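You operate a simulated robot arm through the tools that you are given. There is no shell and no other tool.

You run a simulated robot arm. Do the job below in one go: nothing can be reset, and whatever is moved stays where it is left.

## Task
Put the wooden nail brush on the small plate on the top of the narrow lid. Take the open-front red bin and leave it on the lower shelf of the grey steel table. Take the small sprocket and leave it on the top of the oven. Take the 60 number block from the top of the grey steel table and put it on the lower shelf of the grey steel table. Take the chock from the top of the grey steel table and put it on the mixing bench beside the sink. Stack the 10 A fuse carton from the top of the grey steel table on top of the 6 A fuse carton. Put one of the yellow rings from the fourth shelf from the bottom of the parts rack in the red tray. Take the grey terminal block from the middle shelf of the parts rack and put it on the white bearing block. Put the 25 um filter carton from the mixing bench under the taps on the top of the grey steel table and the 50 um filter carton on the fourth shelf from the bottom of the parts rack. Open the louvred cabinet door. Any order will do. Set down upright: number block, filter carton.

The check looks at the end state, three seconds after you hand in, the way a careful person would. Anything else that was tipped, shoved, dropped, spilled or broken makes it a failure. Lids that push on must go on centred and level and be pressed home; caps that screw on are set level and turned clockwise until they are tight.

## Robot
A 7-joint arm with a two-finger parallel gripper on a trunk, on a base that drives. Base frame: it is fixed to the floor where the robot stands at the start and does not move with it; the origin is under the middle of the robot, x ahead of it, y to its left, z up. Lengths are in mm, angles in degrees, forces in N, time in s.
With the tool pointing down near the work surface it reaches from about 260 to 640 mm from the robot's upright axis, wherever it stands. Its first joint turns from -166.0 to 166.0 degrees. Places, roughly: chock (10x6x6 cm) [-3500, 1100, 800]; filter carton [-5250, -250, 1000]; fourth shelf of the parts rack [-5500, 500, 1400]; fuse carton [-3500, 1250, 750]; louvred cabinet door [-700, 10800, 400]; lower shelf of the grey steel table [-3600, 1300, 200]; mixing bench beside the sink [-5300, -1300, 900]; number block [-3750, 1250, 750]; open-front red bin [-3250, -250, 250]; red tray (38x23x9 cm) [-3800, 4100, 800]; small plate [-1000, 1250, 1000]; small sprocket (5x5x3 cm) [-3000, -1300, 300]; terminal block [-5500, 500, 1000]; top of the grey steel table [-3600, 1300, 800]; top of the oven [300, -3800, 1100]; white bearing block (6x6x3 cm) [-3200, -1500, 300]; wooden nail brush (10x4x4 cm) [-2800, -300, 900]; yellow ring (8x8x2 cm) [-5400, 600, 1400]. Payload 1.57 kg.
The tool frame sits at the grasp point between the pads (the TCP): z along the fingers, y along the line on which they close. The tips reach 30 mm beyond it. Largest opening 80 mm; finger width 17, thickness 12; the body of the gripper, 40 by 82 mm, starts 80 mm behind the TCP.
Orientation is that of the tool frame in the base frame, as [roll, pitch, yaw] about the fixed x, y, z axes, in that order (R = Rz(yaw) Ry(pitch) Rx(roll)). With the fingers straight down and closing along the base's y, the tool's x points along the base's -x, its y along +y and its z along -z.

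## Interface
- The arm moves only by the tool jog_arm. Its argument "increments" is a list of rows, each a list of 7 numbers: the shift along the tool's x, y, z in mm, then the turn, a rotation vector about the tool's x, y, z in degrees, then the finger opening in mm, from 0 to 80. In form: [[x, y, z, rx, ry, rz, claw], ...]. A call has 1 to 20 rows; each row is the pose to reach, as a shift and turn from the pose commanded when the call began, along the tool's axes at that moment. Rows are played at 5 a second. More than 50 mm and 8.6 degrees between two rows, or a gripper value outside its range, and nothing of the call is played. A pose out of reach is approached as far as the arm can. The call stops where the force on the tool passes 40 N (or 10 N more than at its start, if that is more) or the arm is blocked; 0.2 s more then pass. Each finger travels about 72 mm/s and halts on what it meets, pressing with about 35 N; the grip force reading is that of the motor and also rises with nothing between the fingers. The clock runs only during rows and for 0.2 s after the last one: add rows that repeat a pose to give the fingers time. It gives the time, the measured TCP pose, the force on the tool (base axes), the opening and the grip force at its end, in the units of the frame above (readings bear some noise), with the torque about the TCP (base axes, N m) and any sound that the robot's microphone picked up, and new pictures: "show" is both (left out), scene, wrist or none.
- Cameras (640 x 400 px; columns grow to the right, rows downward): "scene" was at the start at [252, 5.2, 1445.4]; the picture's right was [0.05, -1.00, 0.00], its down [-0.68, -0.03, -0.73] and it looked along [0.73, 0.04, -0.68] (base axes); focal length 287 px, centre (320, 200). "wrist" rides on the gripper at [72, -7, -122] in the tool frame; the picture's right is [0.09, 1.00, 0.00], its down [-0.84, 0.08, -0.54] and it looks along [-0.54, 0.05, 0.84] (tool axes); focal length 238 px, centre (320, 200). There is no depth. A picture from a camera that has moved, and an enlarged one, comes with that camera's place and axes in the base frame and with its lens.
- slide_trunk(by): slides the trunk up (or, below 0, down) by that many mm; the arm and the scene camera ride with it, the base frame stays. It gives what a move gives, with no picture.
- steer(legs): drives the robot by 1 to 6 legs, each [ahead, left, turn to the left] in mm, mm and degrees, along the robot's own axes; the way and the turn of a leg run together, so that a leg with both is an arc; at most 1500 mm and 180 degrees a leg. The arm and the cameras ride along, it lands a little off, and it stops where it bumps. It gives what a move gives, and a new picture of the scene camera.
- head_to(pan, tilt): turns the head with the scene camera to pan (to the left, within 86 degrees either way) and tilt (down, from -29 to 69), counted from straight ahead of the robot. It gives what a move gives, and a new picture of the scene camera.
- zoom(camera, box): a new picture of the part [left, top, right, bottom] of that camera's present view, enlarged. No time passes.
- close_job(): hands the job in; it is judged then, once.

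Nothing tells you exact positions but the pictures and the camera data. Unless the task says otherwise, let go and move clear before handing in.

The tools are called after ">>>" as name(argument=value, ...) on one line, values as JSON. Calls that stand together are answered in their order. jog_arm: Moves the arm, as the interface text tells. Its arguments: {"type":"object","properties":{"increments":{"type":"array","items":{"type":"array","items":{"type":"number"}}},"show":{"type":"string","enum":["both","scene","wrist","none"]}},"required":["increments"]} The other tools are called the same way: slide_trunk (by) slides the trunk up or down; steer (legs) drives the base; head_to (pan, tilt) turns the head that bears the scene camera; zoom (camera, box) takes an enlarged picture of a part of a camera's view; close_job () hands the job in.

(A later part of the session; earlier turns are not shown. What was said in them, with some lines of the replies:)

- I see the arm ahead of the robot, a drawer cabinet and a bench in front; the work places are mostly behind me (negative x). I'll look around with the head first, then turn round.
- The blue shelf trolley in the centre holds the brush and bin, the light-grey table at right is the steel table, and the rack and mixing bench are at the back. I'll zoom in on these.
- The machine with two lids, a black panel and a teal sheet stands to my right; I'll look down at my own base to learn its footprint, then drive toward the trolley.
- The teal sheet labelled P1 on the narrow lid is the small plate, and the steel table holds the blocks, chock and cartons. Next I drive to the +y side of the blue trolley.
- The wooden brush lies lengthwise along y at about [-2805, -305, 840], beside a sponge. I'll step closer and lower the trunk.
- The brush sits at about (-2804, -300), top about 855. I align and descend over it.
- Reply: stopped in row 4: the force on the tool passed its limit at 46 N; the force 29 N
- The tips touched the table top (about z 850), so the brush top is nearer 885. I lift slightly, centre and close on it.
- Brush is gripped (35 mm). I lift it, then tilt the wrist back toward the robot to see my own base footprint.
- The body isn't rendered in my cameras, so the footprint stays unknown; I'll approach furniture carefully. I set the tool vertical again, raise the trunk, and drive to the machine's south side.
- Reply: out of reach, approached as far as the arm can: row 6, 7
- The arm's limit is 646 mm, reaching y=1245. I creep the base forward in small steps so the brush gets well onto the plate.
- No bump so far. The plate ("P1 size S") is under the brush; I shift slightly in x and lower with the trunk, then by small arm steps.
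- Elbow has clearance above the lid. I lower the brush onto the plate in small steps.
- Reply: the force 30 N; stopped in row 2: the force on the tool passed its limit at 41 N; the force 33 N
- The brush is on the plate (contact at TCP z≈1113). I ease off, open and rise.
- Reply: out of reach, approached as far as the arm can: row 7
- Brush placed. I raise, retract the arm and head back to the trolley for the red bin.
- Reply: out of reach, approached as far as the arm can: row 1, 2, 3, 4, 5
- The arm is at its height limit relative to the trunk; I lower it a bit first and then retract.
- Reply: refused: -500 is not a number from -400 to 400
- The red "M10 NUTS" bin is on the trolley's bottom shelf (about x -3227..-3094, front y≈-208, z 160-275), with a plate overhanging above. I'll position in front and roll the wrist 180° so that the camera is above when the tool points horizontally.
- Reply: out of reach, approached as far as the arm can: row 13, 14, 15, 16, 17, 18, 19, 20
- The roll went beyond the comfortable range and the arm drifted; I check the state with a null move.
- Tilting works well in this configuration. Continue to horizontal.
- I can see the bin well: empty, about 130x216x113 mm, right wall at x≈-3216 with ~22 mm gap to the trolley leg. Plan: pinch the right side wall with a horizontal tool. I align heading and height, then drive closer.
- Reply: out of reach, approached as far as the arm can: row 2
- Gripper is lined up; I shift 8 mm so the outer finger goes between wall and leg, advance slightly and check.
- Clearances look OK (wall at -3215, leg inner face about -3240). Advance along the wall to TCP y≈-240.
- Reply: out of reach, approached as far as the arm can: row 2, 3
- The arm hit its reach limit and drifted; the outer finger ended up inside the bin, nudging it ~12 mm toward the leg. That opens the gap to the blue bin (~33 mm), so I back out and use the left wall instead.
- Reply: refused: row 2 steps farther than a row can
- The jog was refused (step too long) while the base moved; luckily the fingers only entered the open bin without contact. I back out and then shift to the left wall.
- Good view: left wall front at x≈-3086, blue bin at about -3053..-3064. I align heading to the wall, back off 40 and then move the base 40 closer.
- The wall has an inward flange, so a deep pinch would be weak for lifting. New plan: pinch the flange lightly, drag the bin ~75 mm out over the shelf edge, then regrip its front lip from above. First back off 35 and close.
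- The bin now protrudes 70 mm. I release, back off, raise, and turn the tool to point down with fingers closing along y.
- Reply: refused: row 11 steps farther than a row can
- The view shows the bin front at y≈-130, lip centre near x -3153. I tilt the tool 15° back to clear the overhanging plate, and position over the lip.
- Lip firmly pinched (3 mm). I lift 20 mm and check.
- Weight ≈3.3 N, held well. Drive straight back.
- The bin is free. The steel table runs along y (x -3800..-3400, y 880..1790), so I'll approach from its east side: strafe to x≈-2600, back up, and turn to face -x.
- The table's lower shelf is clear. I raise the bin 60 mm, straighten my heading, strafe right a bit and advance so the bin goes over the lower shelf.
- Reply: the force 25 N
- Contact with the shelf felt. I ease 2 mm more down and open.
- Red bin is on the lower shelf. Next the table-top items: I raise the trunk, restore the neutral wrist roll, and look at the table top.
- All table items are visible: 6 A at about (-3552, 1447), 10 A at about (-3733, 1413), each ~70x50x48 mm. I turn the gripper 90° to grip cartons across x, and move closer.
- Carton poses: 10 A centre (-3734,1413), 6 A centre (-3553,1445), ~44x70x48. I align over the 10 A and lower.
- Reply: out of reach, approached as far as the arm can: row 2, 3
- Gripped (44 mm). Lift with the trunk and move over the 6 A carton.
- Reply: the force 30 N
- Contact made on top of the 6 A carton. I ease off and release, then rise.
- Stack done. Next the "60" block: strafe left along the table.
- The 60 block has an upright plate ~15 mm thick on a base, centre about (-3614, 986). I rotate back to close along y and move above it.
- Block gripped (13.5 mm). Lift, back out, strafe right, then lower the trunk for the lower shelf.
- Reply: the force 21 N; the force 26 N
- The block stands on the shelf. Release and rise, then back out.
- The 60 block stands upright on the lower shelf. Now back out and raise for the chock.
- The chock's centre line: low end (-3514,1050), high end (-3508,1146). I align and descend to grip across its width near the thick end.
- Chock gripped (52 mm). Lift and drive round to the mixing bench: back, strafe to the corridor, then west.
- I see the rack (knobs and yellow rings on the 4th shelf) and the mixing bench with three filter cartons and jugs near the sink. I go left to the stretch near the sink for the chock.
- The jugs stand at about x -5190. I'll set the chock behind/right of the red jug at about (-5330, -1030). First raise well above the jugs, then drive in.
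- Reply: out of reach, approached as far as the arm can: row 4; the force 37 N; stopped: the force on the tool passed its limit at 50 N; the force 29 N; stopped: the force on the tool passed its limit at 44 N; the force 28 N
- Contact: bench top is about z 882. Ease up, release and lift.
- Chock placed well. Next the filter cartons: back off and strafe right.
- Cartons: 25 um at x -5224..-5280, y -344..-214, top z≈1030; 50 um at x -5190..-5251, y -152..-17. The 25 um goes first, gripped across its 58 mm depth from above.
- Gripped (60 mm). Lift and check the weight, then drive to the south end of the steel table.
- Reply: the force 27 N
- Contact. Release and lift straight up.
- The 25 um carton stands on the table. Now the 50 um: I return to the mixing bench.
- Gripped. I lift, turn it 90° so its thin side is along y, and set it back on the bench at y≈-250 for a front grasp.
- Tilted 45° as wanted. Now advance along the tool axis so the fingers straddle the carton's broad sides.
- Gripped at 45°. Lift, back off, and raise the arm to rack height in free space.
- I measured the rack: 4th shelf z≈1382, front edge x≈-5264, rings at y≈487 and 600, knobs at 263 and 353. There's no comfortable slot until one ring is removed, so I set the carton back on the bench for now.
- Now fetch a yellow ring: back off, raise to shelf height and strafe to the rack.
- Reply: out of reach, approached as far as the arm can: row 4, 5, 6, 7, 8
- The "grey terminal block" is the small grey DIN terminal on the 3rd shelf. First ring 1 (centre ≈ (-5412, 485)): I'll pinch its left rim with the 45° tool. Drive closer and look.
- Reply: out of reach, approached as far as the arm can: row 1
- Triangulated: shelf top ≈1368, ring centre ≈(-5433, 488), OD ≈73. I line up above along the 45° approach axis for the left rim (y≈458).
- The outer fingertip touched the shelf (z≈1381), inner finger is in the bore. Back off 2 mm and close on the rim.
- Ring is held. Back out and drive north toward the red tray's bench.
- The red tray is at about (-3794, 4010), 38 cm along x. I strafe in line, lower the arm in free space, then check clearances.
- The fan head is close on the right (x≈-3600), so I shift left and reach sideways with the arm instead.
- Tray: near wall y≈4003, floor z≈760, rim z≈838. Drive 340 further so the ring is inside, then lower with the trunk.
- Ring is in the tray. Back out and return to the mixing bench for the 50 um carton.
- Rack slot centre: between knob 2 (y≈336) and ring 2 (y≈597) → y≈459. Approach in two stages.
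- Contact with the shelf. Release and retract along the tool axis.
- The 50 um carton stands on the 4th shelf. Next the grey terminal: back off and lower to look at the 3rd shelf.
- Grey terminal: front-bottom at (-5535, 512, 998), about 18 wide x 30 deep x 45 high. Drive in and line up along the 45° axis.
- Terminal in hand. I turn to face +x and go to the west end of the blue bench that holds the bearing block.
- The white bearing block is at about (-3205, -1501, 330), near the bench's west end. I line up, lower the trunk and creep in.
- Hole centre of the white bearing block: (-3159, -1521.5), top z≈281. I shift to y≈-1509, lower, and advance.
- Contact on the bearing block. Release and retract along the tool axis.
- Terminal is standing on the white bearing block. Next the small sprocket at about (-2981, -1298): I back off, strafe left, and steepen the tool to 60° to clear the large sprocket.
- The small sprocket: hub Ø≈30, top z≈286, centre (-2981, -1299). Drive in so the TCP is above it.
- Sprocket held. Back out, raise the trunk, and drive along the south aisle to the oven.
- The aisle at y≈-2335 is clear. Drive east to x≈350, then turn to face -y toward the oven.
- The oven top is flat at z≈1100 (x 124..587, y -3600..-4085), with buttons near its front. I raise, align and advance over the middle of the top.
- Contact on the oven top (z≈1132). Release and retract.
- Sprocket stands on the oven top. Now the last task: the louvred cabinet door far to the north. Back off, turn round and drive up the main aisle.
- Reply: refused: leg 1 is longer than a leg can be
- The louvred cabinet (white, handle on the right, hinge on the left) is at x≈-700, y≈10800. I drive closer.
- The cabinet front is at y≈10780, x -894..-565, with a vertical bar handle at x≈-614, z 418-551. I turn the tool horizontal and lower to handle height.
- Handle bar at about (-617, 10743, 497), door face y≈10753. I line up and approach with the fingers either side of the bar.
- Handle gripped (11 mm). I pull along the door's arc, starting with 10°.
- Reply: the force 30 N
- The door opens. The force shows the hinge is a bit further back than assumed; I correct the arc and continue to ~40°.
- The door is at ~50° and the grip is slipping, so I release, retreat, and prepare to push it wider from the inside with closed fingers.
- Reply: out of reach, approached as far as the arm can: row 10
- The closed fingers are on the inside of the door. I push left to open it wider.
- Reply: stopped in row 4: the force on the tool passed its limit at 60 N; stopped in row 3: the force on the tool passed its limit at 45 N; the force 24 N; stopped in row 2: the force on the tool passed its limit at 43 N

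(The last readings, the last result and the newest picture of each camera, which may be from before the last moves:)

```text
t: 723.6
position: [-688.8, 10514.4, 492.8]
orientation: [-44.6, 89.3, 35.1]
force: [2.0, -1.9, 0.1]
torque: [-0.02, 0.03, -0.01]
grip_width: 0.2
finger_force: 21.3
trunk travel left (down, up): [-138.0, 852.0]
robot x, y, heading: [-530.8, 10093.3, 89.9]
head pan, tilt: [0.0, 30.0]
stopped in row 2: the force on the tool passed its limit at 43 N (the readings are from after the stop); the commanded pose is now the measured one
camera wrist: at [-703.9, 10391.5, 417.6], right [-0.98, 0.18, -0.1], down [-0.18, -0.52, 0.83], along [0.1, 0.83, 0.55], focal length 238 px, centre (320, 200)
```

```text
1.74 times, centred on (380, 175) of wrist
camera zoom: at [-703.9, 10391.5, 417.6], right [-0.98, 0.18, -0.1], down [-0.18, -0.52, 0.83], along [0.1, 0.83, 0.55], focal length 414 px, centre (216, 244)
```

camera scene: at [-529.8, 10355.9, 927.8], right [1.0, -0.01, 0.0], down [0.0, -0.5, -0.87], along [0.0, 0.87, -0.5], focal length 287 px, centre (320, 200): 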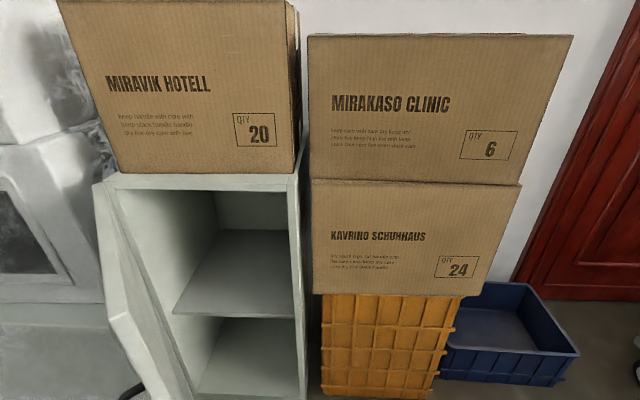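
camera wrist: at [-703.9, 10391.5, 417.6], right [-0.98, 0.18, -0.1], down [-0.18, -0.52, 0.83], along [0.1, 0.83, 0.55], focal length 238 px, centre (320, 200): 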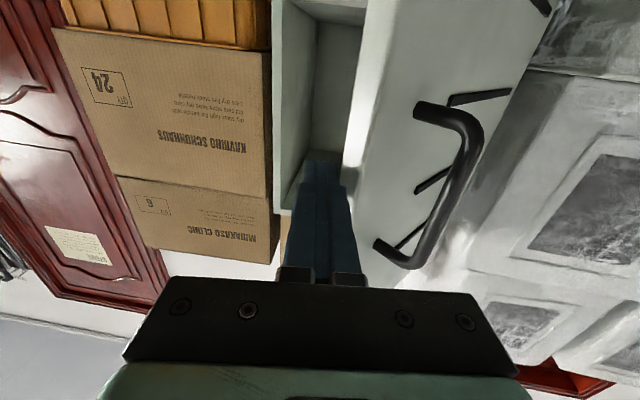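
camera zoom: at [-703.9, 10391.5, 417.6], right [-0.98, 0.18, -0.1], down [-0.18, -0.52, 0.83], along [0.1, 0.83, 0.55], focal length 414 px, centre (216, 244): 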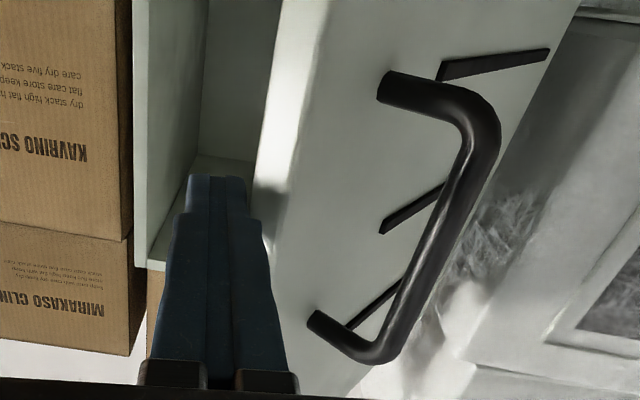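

The fingertip is pressing the door's end face, not the inner side. I move right, go deeper, then push left.

>>> jog_arm(increments=[[0, -20, 0, 0, 0, 0, 0], [0, -42, 0, 0, 0, 0, 0], [0, -42, 28, 0, 0, 0, 0], [0, -42, 55, 0, 0, 0, 0]], show="none")

>>> jog_arm(increments=[[0, 10, 0, 0, 0, 0, 0], [0, 20, 0, 0, 0, 0, 0], [0, 28, 0, 0, 0, 0, 0], [0, 36, 0, 0, 0, 0, 0], [0, 44, -1, 0, 0, 0, 0], [0, 52, -2, 0, 0, 0, 0], [0, 60, -3, 0, 0, 0, 0], [0, 68, -4, 0, 0, 0, 0], [0, 76, -6, 0, 0, 0, 0], [0, 84, -8, 0, 0, 0, 0], [0, 92, -10, 0, 0, 0, 0], [0, 100, -12, 0, 0, 0, 0]], show="both")

```text
t: 724.6
position: [-640.9, 10558.8, 489.3]
orientation: [-48.3, 89.4, 31.4]
force: [0.0, -0.4, -0.5]
torque: [-0.01, 0.0, -0.01]
grip_width: 0.1
finger_force: 21.8
trunk travel left (down, up): [-138.0, 852.0]
robot x, y, heading: [-529.3, 10094.9, 89.7]
head pan, tilt: [0.0, 30.0]
```

```text
t: 726.6
position: [-709.1, 10566.6, 492.3]
orientation: [-40.3, 89.1, 39.1]
force: [3.6, -7.9, 3.9]
torque: [-0.46, 0.3, 0.47]
grip_width: 0.1
finger_force: 21.2
trunk travel left (down, up): [-138.0, 852.0]
robot x, y, heading: [-532.8, 10092.8, 89.6]
head pan, tilt: [0.0, 30.0]
stopped in row 10: the force on the tool passed its limit at 50 N (the readings are from after the stop); the commanded pose is now the measured one
camera scene: at [-529.0, 10354.6, 927.9], right [1.0, -0.01, 0.0], down [0.0, -0.5, -0.87], along [0.0, 0.87, -0.5], focal length 287 px, centre (320, 200)
camera wrist: at [-724.5, 10445.6, 418.1], right [-0.98, 0.19, -0.1], down [-0.19, -0.53, 0.83], along [0.1, 0.83, 0.55], focal length 238 px, centre (320, 200)
```

scene: 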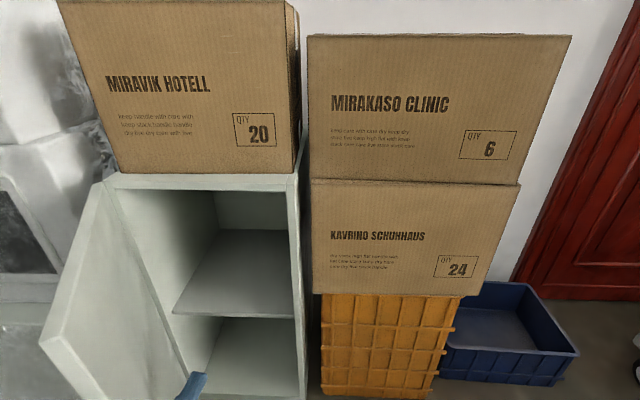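
wrist: 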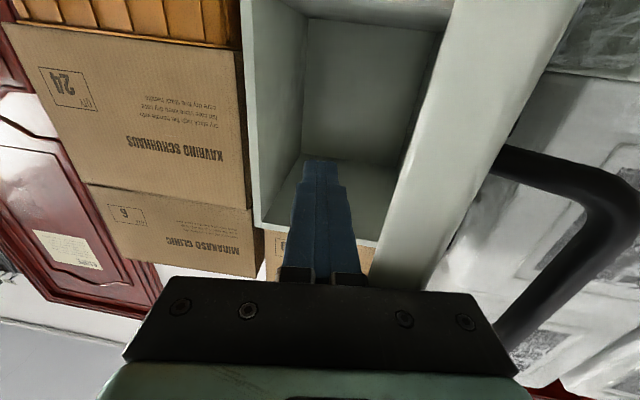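

Door now ~65°. I retreat a bit so the fingers (not the body) touch, and push further.

>>> jog_arm(increments=[[0, -12, 0, 0, 0, 0, 0], [0, -15, -25, 0, 0, 0, 0], [0, -15, -45, 0, 0, 0, 0]], show="none")

>>> jog_arm(increments=[[0, 8, 0, 0, 0, 0, 0], [0, 16, -1, 0, 0, 0, 0], [0, 23, -2, 0, 0, 0, 0], [0, 30, -3, 0, 0, 0, 0], [0, 37, -5, 0, 0, 0, 0], [0, 44, -7, 0, 0, 0, 0], [0, 51, -9, 0, 0, 0, 0], [0, 58, -11, 0, 0, 0, 0], [0, 65, -13, 0, 0, 0, 0], [0, 72, -15, 0, 0, 0, 0], [0, 79, -18, 0, 0, 0, 0], [0, 86, -21, 0, 0, 0, 0], [0, 93, -24, 0, 0, 0, 0], [0, 100, -27, 0, 0, 0, 0]], show="both")

```text
t: 727.4
position: [-703.3, 10520.8, 493.4]
orientation: [-50.8, 89.2, 28.6]
force: [-0.2, 0.1, -0.1]
torque: [0.02, -0.02, -0.03]
grip_width: 0.3
finger_force: 21.7
trunk travel left (down, up): [-138.0, 852.0]
robot x, y, heading: [-527.2, 10094.9, 89.9]
head pan, tilt: [0.0, 30.0]
```

```text
t: 730.4
position: [-805.7, 10512.3, 490.4]
orientation: [-51.2, 89.2, 28.2]
force: [0.2, -0.1, 0.3]
torque: [0.03, 0.04, -0.04]
grip_width: 0.0
finger_force: 21.7
trunk travel left (down, up): [-138.0, 852.0]
robot x, y, heading: [-527.4, 10093.5, 89.7]
head pan, tilt: [0.0, 30.0]
camera scene: at [-529.3, 10355.1, 927.7], right [1.0, -0.01, 0.0], down [0.0, -0.5, -0.87], along [0.01, 0.87, -0.5], focal length 287 px, centre (320, 200)
camera wrist: at [-821.4, 10391.2, 415.6], right [-0.98, 0.18, -0.1], down [-0.19, -0.52, 0.83], along [0.1, 0.83, 0.55], focal length 238 px, centre (320, 200)
```

scene: 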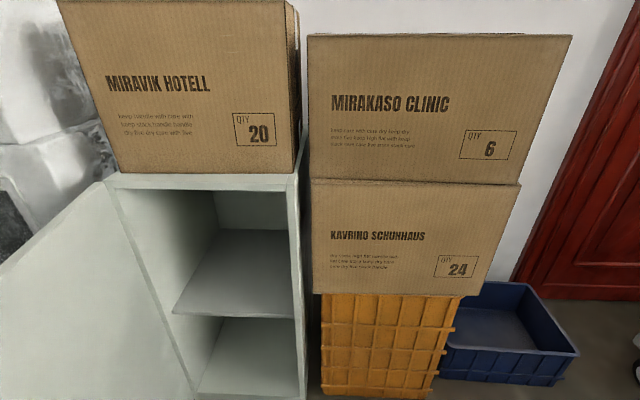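
wrist: 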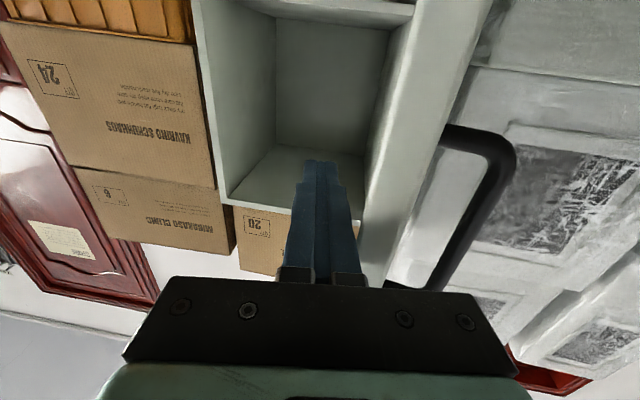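

>>> jog_arm(increments=[[0, 8, -2, 0, 0, 0, 0], [0, 16, -4, 0, 0, 0, 0], [0, 24, -6, 0, 0, 0, 0], [0, 32, -8, 0, 0, 0, 0], [0, 40, -10, 0, 0, 0, 0], [0, 48, -12, 0, 0, 0, 0]], show="none")

>>> head_to(pan=25, tilt=30)

```text
t: 731.8
position: [-854.9, 10510.1, 488.9]
orientation: [-53.0, 89.2, 26.2]
force: [0.2, 0.0, -0.2]
torque: [0.02, 0.01, -0.04]
grip_width: 0.0
finger_force: 21.2
trunk travel left (down, up): [-138.0, 852.0]
robot x, y, heading: [-526.8, 10091.2, 89.8]
head pan, tilt: [0.0, 30.0]
```

```text
t: 732.7
position: [-855.6, 10509.4, 487.8]
orientation: [-51.8, 89.2, 27.5]
force: [0.7, -0.1, 0.5]
torque: [-0.03, 0.02, 0.02]
grip_width: 0.0
finger_force: 21.3
trunk travel left (down, up): [-138.0, 852.0]
robot x, y, heading: [-530.6, 10093.3, 89.9]
head pan, tilt: [25.0, 30.0]
camera scene: at [-567.5, 10346.8, 927.7], right [0.91, 0.42, 0.0], down [0.21, -0.45, -0.87], along [-0.36, 0.79, -0.5], focal length 287 px, centre (320, 200)
```

scene: 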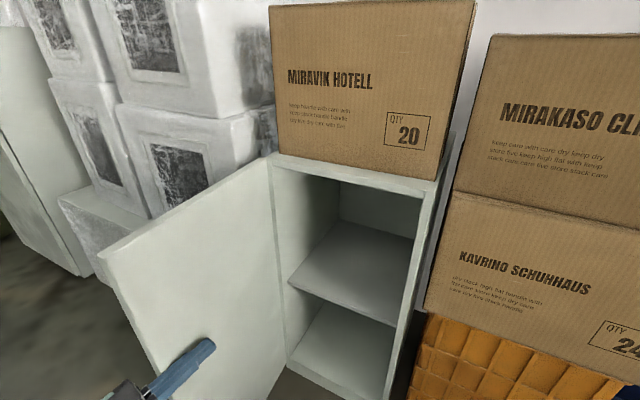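

The door stands about 90° open. I retract the arm clear and back off.

>>> jog_arm(increments=[[0, -20, 0, 0, 0, 0, 0], [0, -40, -20, 0, 0, 0, 0], [0, -60, -50, 0, 0, 0, 0]], show="none")

>>> steer(legs=[[-600, 0, 0]])

>>> head_to(pan=5, tilt=25)

```text
t: 733.5
position: [-806.2, 10446.6, 489.3]
orientation: [-51.5, 89.2, 27.5]
force: [-0.3, -0.4, -0.1]
torque: [-0.03, 0.02, -0.04]
grip_width: 0.0
finger_force: 21.1
trunk travel left (down, up): [-138.0, 852.0]
robot x, y, heading: [-530.7, 10094.4, 90.0]
head pan, tilt: [25.0, 30.0]
```

```text
t: 736.9
position: [-810.2, 9832.1, 488.7]
orientation: [-52.2, 89.3, 27.1]
force: [-0.3, 0.3, -0.7]
torque: [0.01, -0.04, -0.01]
grip_width: 0.0
finger_force: 21.1
trunk travel left (down, up): [-138.0, 852.0]
robot x, y, heading: [-536.8, 9478.8, 89.8]
head pan, tilt: [25.0, 30.0]
camera scene: at [-571.3, 9733.2, 927.7], right [0.91, 0.42, 0.0], down [0.21, -0.45, -0.87], along [-0.36, 0.79, -0.5], focal length 287 px, centre (320, 200)
```

scene: 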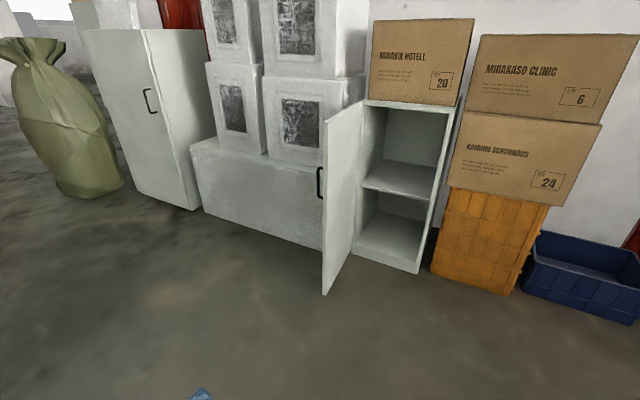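

```text
t: 737.8
position: [-811.0, 9834.2, 488.6]
orientation: [-52.0, 89.1, 27.1]
force: [0.4, 1.2, 1.1]
torque: [-0.06, -0.01, -0.01]
grip_width: 0.0
finger_force: 22.0
trunk travel left (down, up): [-138.0, 852.0]
robot x, y, heading: [-533.0, 9482.0, 89.4]
head pan, tilt: [5.0, 25.0]
camera scene: at [-541.1, 9742.8, 935.6], right [1.0, 0.08, 0.0], down [0.03, -0.42, -0.91], along [-0.07, 0.9, -0.42], focal length 287 px, centre (320, 200)
```

scene: 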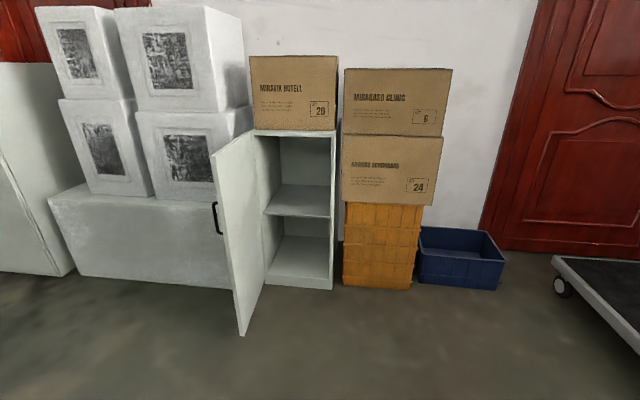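

The door stands about 90° open with nothing around it disturbed. As far as my pictures show, the other items were left where asked and the gripper is clear. I'm handing in.

>>> close_job()

```text
The job is handed in.
```

I did all eleven moves and handed the job in. Each one looked right in the last picture I took of it; I have no verdict from the check yet.

| Task | Where it ended up |
|---|---|
| Wooden nail brush | On the small plate (P1, size S) on the narrow lid, bristles down |
| Open-front red bin | Lower shelf of the grey steel table |
| Small sprocket | Top of the oven, behind the buttons, hub up |
| 60 number block | Lower shelf of the grey steel table, upright |
| Chock | Mixing bench, behind and to the right of the red-handled jug |
| 10 A fuse carton | On top of the 6 A carton, aligned with it |
| Yellow ring | In the red tray |
| Grey terminal block | Standing on the white bearing block, slightly to one side of its hole |
| 25 um filter carton | Top of the grey steel table, upright |
| 50 um filter carton | Fourth shelf of the parts rack, between the red knobs and the other ring, upright |
| Louvred cabinet door | Open about 90° |

- **Red bin:** I nudged it about 12 mm on the trolley before gripping it, then dragged it forward over the shelf edge to reach its lip. I saw no sign that the blue bin beside it moved.
- **50 um carton:** I turned it and set it back on the bench twice before it went to the rack.
- **Cabinet door:** I pulled it to about 50° by the handle and pushed it the rest of the way from the inside. A few pushes briefly hit 43 to 60 N.
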